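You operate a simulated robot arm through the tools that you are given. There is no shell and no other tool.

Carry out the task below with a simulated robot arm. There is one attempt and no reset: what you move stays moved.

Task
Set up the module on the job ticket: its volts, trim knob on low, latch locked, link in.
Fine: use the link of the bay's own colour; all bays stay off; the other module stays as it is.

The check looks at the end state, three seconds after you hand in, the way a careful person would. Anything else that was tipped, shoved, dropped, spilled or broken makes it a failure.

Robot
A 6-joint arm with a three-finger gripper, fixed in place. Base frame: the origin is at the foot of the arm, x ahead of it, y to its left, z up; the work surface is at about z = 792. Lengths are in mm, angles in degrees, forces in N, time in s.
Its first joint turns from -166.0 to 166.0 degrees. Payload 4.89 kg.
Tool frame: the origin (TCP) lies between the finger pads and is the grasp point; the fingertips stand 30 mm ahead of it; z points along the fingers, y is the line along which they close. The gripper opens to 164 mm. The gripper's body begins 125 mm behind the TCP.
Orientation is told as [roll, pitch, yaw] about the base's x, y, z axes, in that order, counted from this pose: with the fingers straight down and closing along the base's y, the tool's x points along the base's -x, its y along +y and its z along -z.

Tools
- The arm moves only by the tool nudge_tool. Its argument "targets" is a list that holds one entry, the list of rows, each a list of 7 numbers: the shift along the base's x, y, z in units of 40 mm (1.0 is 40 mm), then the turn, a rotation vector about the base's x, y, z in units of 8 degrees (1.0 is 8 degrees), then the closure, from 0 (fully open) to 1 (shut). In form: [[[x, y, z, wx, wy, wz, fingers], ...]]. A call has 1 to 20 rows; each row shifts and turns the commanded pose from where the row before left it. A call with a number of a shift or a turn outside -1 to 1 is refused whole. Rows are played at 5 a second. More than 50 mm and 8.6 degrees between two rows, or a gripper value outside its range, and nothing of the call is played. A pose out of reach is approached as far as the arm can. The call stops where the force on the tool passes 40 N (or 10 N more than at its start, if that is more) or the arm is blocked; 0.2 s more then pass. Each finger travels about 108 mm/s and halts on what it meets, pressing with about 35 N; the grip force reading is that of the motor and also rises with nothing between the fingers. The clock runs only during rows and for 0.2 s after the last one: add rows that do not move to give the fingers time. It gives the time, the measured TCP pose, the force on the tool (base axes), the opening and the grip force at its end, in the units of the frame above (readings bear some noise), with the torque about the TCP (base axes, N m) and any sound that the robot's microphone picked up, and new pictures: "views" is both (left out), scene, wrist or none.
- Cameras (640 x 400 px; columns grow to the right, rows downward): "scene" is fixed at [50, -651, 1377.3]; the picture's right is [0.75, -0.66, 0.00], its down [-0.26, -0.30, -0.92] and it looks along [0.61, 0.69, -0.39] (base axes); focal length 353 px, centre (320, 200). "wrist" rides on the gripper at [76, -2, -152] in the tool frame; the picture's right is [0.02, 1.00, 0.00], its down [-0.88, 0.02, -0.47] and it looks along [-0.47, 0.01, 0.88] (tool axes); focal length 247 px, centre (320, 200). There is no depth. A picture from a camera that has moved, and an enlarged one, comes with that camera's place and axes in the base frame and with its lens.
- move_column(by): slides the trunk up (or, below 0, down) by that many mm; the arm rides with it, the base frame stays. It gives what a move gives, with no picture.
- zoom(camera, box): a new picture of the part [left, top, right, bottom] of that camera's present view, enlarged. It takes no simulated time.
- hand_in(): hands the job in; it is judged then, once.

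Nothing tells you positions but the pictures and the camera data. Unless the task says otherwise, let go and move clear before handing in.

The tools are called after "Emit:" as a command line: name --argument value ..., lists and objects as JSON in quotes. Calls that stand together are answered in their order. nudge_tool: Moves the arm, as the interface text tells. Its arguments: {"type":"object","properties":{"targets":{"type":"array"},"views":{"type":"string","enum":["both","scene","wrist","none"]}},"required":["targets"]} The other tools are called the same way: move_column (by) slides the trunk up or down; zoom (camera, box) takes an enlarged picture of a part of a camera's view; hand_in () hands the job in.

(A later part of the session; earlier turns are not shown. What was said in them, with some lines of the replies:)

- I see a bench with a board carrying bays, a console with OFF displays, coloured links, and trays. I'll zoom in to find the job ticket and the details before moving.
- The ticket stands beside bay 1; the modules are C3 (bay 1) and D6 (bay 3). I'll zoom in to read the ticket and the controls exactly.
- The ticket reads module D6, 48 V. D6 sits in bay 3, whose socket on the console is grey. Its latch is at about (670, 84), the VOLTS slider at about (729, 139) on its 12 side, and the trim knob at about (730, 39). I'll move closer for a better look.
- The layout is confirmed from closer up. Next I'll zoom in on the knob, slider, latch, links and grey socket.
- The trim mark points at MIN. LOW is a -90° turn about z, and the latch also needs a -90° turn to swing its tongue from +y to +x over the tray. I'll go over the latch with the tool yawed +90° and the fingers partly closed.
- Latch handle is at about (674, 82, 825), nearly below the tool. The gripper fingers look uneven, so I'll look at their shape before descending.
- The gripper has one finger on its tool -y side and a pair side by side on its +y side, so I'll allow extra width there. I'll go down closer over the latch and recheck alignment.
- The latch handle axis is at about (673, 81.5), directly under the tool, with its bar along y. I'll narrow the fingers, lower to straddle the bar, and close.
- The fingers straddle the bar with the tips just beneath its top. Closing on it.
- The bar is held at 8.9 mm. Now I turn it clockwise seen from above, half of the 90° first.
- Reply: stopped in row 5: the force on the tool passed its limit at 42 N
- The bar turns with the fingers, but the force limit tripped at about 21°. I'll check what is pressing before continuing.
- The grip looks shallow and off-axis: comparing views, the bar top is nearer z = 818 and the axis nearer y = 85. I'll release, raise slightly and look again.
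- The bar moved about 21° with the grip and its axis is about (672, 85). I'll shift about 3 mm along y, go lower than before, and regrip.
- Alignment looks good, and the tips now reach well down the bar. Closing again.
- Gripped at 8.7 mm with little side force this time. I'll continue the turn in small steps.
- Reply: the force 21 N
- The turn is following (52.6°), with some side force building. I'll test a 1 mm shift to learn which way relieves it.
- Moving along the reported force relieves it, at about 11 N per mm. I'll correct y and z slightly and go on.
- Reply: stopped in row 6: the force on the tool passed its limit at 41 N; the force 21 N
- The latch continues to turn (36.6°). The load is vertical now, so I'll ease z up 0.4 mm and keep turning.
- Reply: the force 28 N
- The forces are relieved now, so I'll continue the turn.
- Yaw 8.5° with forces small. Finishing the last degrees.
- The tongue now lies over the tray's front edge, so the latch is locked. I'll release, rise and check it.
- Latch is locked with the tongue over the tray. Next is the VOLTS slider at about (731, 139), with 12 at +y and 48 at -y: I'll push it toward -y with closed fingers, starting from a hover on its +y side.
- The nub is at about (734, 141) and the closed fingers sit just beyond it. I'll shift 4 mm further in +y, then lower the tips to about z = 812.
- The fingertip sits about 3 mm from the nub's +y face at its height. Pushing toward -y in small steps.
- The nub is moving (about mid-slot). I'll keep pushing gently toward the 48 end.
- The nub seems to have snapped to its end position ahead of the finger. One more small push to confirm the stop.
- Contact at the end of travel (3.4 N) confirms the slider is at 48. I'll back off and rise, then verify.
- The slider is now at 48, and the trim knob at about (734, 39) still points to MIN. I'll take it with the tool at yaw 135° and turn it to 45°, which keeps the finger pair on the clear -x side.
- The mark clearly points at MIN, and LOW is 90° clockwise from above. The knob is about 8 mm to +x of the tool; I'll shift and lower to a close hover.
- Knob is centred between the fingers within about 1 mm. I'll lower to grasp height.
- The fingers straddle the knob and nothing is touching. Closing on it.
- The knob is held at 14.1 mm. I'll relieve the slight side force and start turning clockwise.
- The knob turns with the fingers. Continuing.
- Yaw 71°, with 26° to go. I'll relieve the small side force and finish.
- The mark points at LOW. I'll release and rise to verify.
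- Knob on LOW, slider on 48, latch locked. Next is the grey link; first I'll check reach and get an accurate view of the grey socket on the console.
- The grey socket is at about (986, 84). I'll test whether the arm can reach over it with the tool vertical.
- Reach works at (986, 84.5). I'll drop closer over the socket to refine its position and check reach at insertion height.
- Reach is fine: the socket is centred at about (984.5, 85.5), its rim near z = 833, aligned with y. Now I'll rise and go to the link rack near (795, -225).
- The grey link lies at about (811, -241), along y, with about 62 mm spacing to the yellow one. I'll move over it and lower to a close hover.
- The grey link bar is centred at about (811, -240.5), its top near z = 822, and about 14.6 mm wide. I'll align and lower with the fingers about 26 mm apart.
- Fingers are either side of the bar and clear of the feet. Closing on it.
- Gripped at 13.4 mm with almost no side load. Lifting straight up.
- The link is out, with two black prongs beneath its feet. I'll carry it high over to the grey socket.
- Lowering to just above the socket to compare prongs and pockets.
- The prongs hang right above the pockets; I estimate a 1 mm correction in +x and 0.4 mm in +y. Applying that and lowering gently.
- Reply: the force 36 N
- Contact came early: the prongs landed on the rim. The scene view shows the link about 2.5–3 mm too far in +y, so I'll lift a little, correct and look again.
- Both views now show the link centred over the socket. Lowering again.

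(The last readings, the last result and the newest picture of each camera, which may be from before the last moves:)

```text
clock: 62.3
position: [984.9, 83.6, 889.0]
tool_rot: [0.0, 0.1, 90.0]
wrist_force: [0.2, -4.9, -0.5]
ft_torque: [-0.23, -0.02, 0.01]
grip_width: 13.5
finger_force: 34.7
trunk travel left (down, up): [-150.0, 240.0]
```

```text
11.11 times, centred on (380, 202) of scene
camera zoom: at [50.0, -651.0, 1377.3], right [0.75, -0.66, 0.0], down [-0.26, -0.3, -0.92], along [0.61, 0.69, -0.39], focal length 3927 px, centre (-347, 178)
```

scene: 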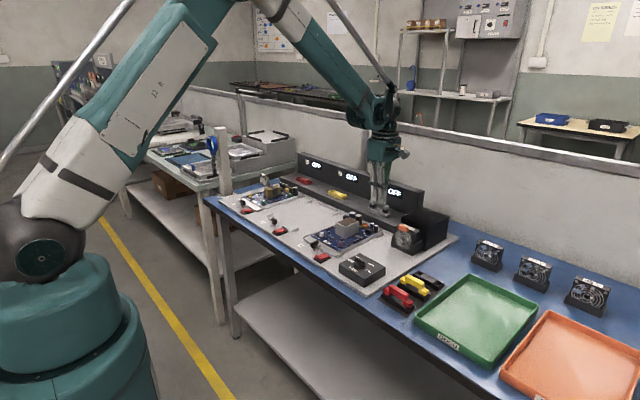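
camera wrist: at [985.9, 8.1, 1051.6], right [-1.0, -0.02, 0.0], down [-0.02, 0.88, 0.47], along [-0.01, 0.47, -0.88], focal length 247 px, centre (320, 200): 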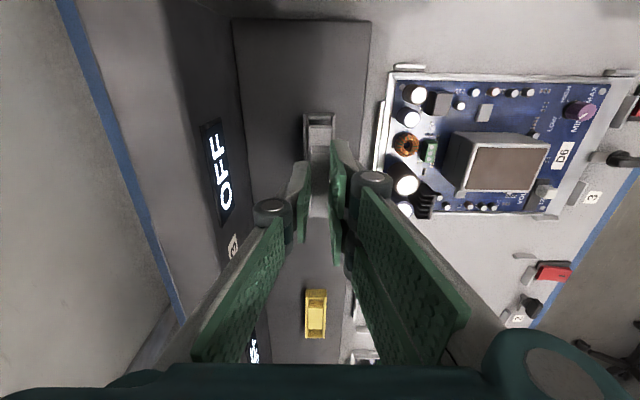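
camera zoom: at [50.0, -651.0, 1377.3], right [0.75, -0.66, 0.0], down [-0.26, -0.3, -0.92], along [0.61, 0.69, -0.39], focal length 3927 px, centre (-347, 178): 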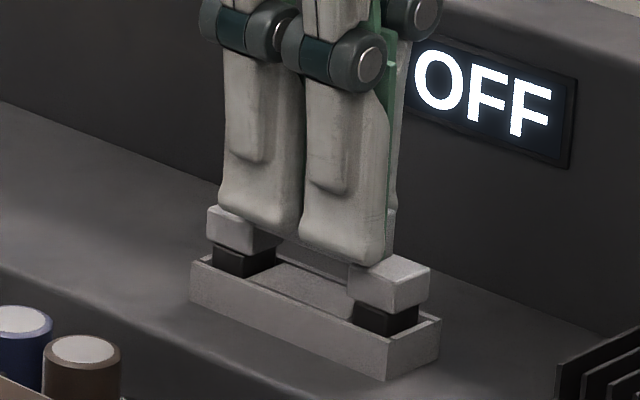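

The prongs are entering the pockets (z = 889, no vertical load). A tiny y relief, then on down.

Emit:
nudge_tool --targets '[[[0, -0.01, -0.06, 0, 0, 0, 1], [0, 0, -0.06, 0, 0, 0, 1], [0, 0, -0.06, 0, 0, 0, 1], [0, 0, 0, 0, 0, 0, 1]]]' --views "none"

Emit:
zoom --camera "wrist" --box '[260, 90, 380, 180]'

Emit:
zoom --camera "scene" --box '[356, 184, 404, 220]'

```text
clock: 63.3
position: [985.0, 82.2, 883.9]
tool_rot: [0.0, 0.0, 90.0]
wrist_force: [1.6, -7.5, 18.7]
ft_torque: [-0.4, -0.05, 0.06]
grip_width: 13.4
finger_force: 35.2
trunk travel left (down, up): [-150.0, 240.0]
```

```text
4.44 times, centred on (320, 135) of wrist
camera zoom: at [987.0, 6.0, 1034.1], right [-1.0, -0.02, 0.0], down [-0.02, 0.88, 0.47], along [-0.01, 0.47, -0.88], focal length 1098 px, centre (320, 489)
```

zoom: 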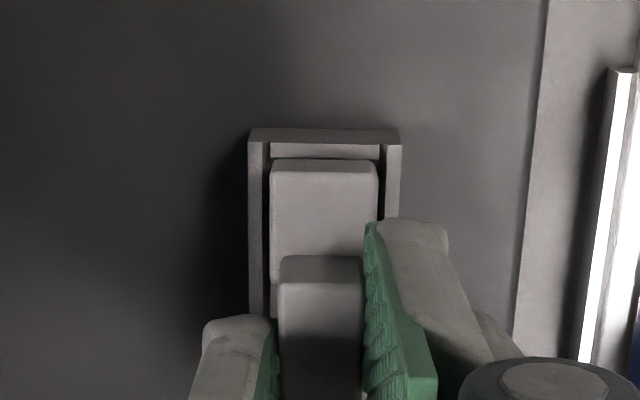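

```text
11.11 times, centred on (380, 202) of scene
camera zoom: at [50.0, -651.0, 1377.3], right [0.75, -0.66, 0.0], down [-0.26, -0.3, -0.92], along [0.61, 0.69, -0.39], focal length 3927 px, centre (-347, 178)
```

zoom: 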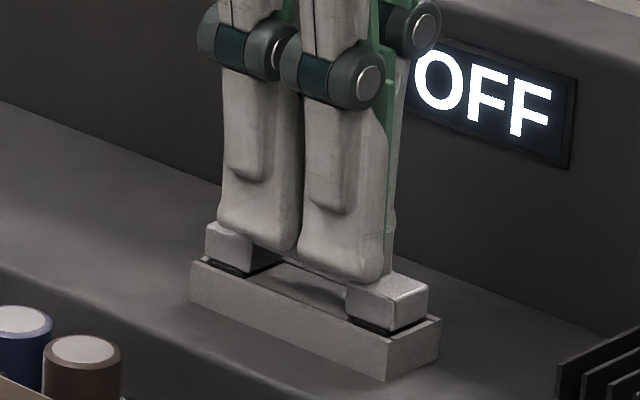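

Nearly seated; a bit of load in y. I'll relieve y and press slightly further to confirm the bottom.

Emit:
nudge_tool --targets '[[[0, -0.018, 0, 0, 0, 0, 1], [0, 0, -0.03, 0, 0, 0, 1], [0, 0, 0, 0, 0, 0, 1]]]' --views "none"

Emit:
zoom --camera "scene" --box '[356, 184, 404, 220]'

```text
clock: 64.1
position: [985.4, 82.9, 882.6]
tool_rot: [-0.1, 0.1, 90.0]
wrist_force: [5.8, 1.3, 34.8]
ft_torque: [0.1, -0.2, -0.01]
grip_width: 13.4
finger_force: 34.8
trunk travel left (down, up): [-150.0, 240.0]
```

```text
11.11 times, centred on (380, 202) of scene
camera zoom: at [50.0, -651.0, 1377.3], right [0.75, -0.66, 0.0], down [-0.26, -0.3, -0.92], along [0.61, 0.69, -0.39], focal length 3927 px, centre (-347, 178)
```

zoom: 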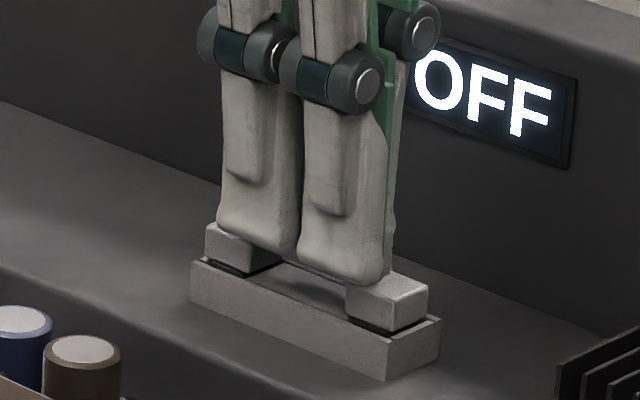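

It now bears 35 N with no further motion. I'll examine closely whether it is fully seated or jammed.

Emit:
zoom --camera "scene" --box '[366, 196, 396, 218]'

Emit:
zoom --camera "wrist" --box '[280, 100, 360, 160]'

Emit:
zoom --camera "scene" --box '[380, 270, 430, 310]'

```text
16.00 times, centred on (381, 207) of scene
camera zoom: at [50.0, -651.0, 1377.3], right [0.75, -0.66, 0.0], down [-0.26, -0.3, -0.92], along [0.61, 0.69, -0.39], focal length 5655 px, centre (-656, 88)
```

zoom: 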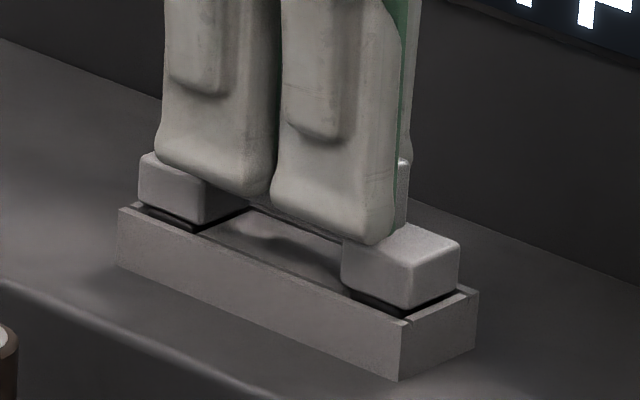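

```text
6.67 times, centred on (320, 130) of wrist
camera zoom: at [986.7, 5.9, 1033.1], right [-1.0, -0.02, 0.0], down [-0.02, 0.88, 0.47], along [-0.01, 0.47, -0.88], focal length 1646 px, centre (320, 667)
```

zoom: 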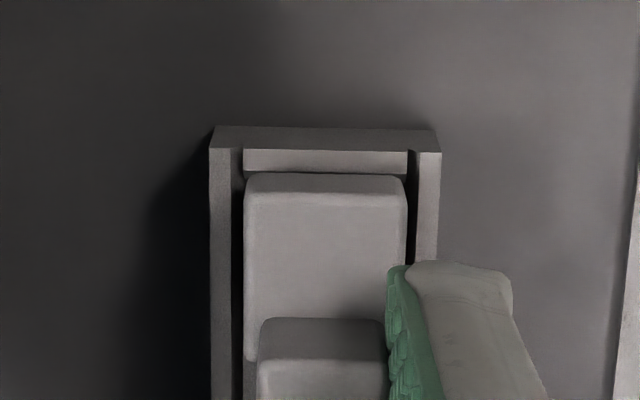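

```text
10.00 times, centred on (405, 290) of scene
camera zoom: at [50.0, -651.0, 1377.3], right [0.75, -0.66, 0.0], down [-0.26, -0.3, -0.92], along [0.61, 0.69, -0.39], focal length 3534 px, centre (-530, -700)
```

zoom: 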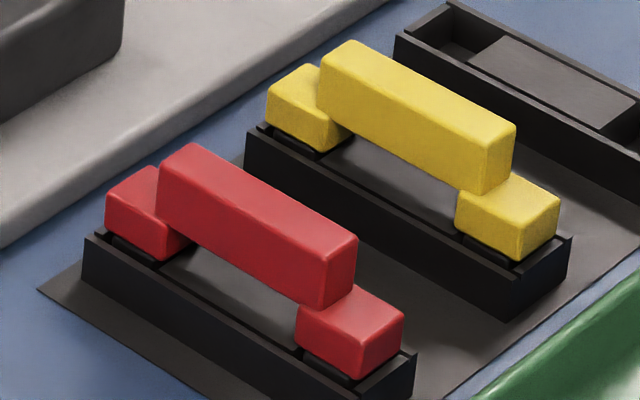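

The foot bottoms sit level with the rim, just like the other links in their holders, so it is fully seated. I'll release and rise.

Emit:
nudge_tool --targets '[[[0, 0, 0.02, 0, 0, 0, 0.97], [0, 0, 0, 0, 0, 0, 0.9], [0, 0, 0, 0, 0, 0, 0.84], [0, 0, 0, 0, 0, 0, 0.82], [0, 0, 0.4, 0, 0, 0, 0.8], [0, 0, 0.8, 0, 0, 0, 0.75], [0, 0, 1, 0, 0, 0, 0.75], [0, 0, 0, 0, 0, 0, 0.75]]]'

Emit:
zoom --camera "wrist" --box '[240, 80, 400, 200]'

Emit:
zoom --camera "scene" --box '[356, 184, 404, 220]'

```text
clock: 65.9
position: [987.7, 81.5, 970.6]
tool_rot: [0.1, 0.0, 90.0]
wrist_force: [-0.1, -0.3, 0.4]
ft_torque: [-0.02, 0.0, 0.04]
grip_width: 40.8
finger_force: 0.2
trunk travel left (down, up): [-150.0, 240.0]
camera wrist: at [988.7, 5.0, 1120.5], right [-1.0, -0.02, 0.0], down [-0.02, 0.88, 0.47], along [-0.01, 0.47, -0.88], focal length 247 px, centre (320, 200)
```

scene: 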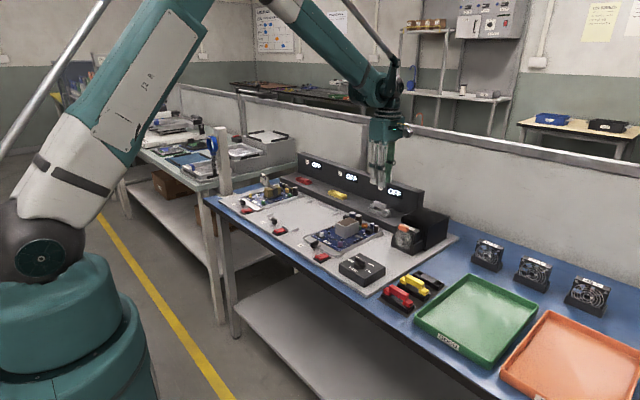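
wrist: 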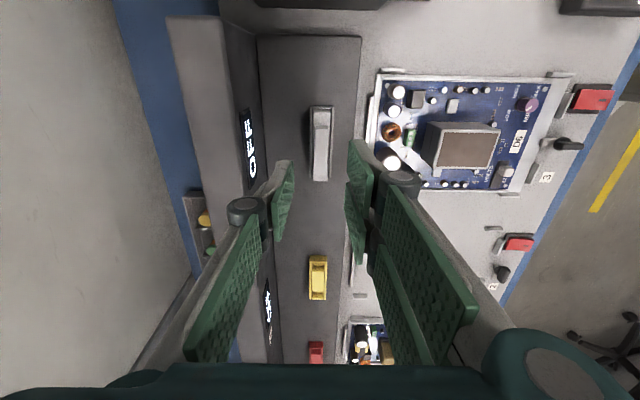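

```text
3.33 times, centred on (320, 140) of wrist
camera zoom: at [988.7, 5.0, 1120.5], right [-1.0, -0.02, 0.0], down [-0.02, 0.88, 0.47], along [-0.01, 0.47, -0.88], focal length 823 px, centre (320, 400)
```

zoom: 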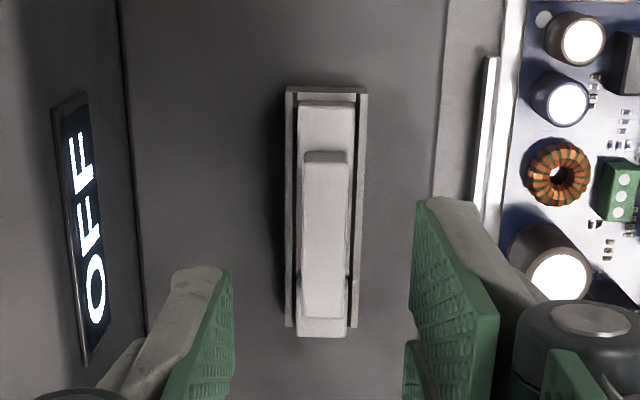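

```text
11.11 times, centred on (380, 202) of scene
camera zoom: at [50.0, -651.0, 1377.3], right [0.75, -0.66, 0.0], down [-0.26, -0.3, -0.92], along [0.61, 0.69, -0.39], focal length 3927 px, centre (-347, 178)
```

zoom: 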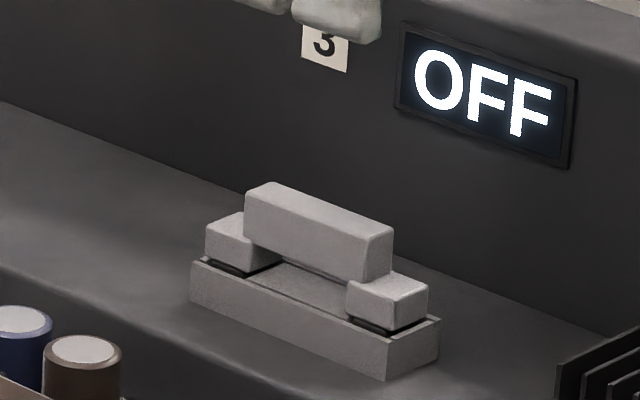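

The grey link is seated in bay 3's socket and the display reads OFF. I'll withdraw to a clear pose and check everything once more.

Emit:
nudge_tool --targets '[[[0, 0, 0.9, 0, 0, 0, 0.75], [-0.95, 0, 0.2, 0, 0, -0.9375, 0.6], [-0.95, 0, 0, 0, 0, -0.9375, 0.5], [-0.95, 0, 0, 0, 0, -0.9375, 0.4], [-0.95, 0, 0, 0, 0, -0.9375, 0.2], [-0.95, 0, 0, 0, 0, -0.9375, 0], [-0.95, 0, 0, 0, 0, -0.9375, 0], [-0.95, 0, 0, 0, 0, -0.9375, 0], [-0.95, 0, 0, 0, 0, -0.9375, 0], [-0.7, 0, 0, 0, 0, -0.9375, 0], [0, 0, 0, 0, 0, -0.9375, 0], [0, 0, 0, 0, 0, -0.9375, 0], [0, 0, 0, 0, 0, -0.9375, 0], [0, 0, 0, 0, 0, 0, 0], [0, 0, 0, 0, 0, 0, 0]]]'

Emit:
zoom --camera "wrist" --box '[250, 110, 410, 230]'

Emit:
zoom --camera "scene" --box '[290, 150, 410, 240]'

Emit:
zoom --camera "scene" --box '[296, 210, 376, 270]'

Emit:
zoom --camera "scene" --box '[225, 180, 305, 240]'

```text
clock: 69.1
position: [653.0, 81.9, 1012.7]
tool_rot: [0.2, 0.0, 0.1]
wrist_force: [-0.3, 0.0, 0.1]
ft_torque: [-0.01, -0.02, 0.01]
grip_width: 163.9
finger_force: 0.0
trunk travel left (down, up): [-150.0, 240.0]
camera wrist: at [577.3, 80.6, 1164.6], right [-0.02, 1.0, 0.0], down [0.88, 0.02, 0.47], along [0.47, 0.01, -0.88], focal length 247 px, centre (320, 200)
```

scene: 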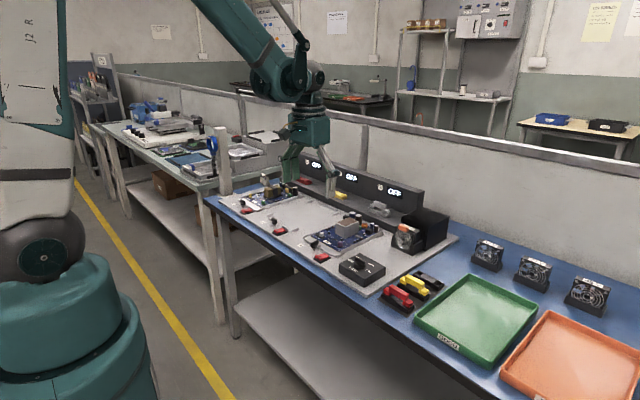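
wrist: 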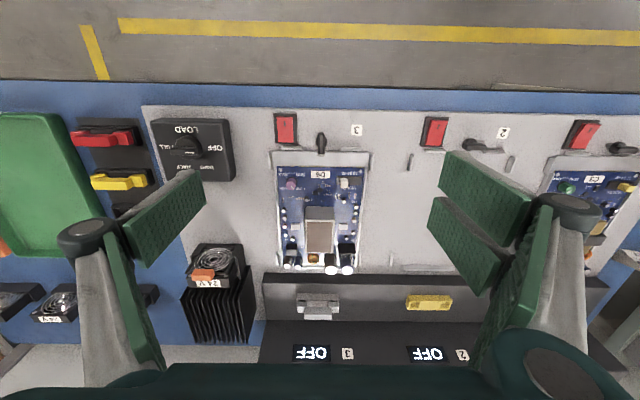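

```text
3.33 times, centred on (330, 170) of wrist
camera zoom: at [577.3, 80.6, 1164.6], right [-0.02, 1.0, 0.0], down [0.88, 0.02, 0.47], along [0.47, 0.01, -0.88], focal length 823 px, centre (287, 300)
```

zoom: 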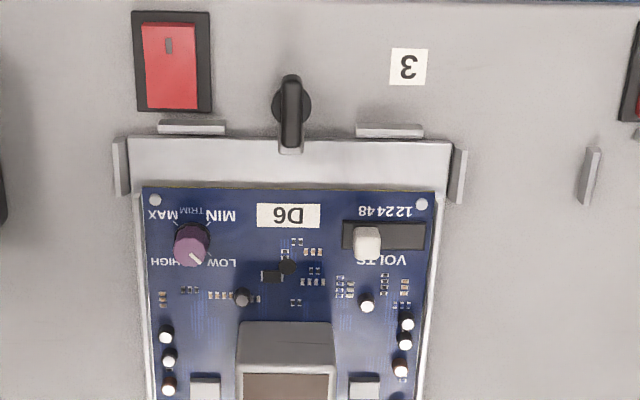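

```text
4.44 times, centred on (350, 195) of scene
camera zoom: at [50.0, -651.0, 1377.3], right [0.75, -0.66, 0.0], down [-0.26, -0.3, -0.92], along [0.61, 0.69, -0.39], focal length 1571 px, centre (187, 222)
```

zoom: 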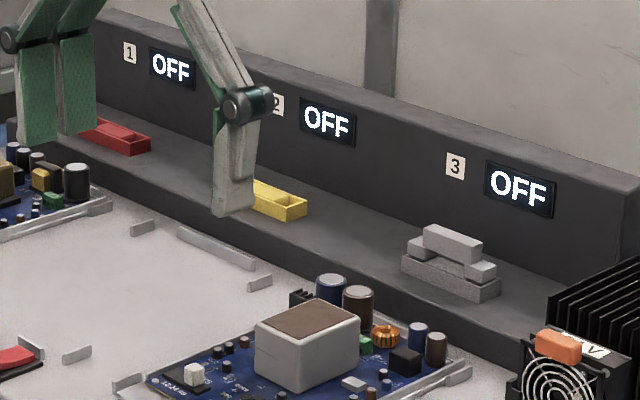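

```text
6.67 times, centred on (336, 240) of scene
camera zoom: at [50.0, -651.0, 1377.3], right [0.75, -0.66, 0.0], down [-0.26, -0.3, -0.92], along [0.61, 0.69, -0.39], focal length 2356 px, centre (213, -67)
```

zoom: 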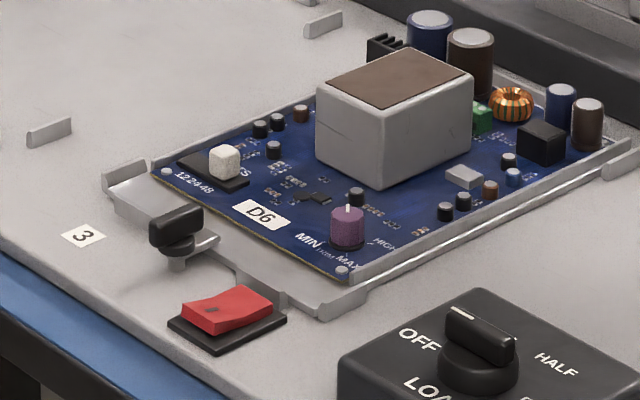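

```text
6.67 times, centred on (265, 210) of scene
camera zoom: at [50.0, -651.0, 1377.3], right [0.75, -0.66, 0.0], down [-0.26, -0.3, -0.92], along [0.61, 0.69, -0.39], focal length 2356 px, centre (687, 133)
```

zoom: 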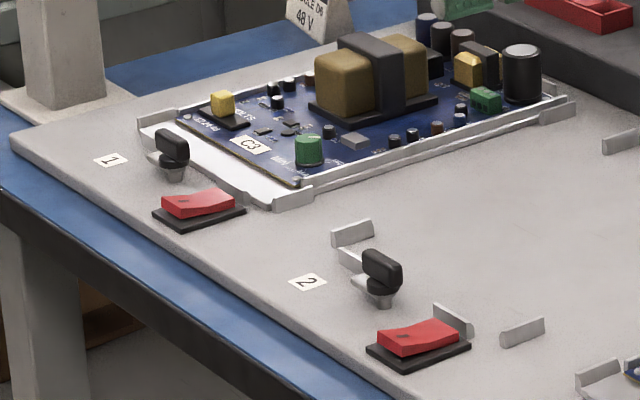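

Everything checks out. D6 is on 48 V with trim at LOW, its latch is locked and the grey link is in bay 3. All bays read OFF, C3 is unchanged and the arm is clear. Handing in.

Emit:
hand_in

```text
The job is handed in.
```

I set up module D6 in bay 3 as the job ticket asks and handed the job in. The check's verdict hasn't come back.

- **Volts:** the slider is at 48, pushed to the end of its travel.
- **Trim knob:** the mark points at LOW. It started at MIN.
- **Latch:** turned 90°, with its tongue over the front edge of the tray. On the first try the grip was too shallow and hit the force limit partway. I released, regripped lower and finished the turn.
- **Link:** the grey link is seated in bay 3's grey socket. Its prongs caught the rim on the first attempt, so I lifted it, corrected it by about 3 mm, and it went in fully.

All three bays still read OFF, and the LOAD knob is still on OFF. Module C3 in bay 1 looks unchanged. Pushing the slider moved the D6 tray by about 0.7 mm within its clips. I let go and moved the arm clear before handing in.
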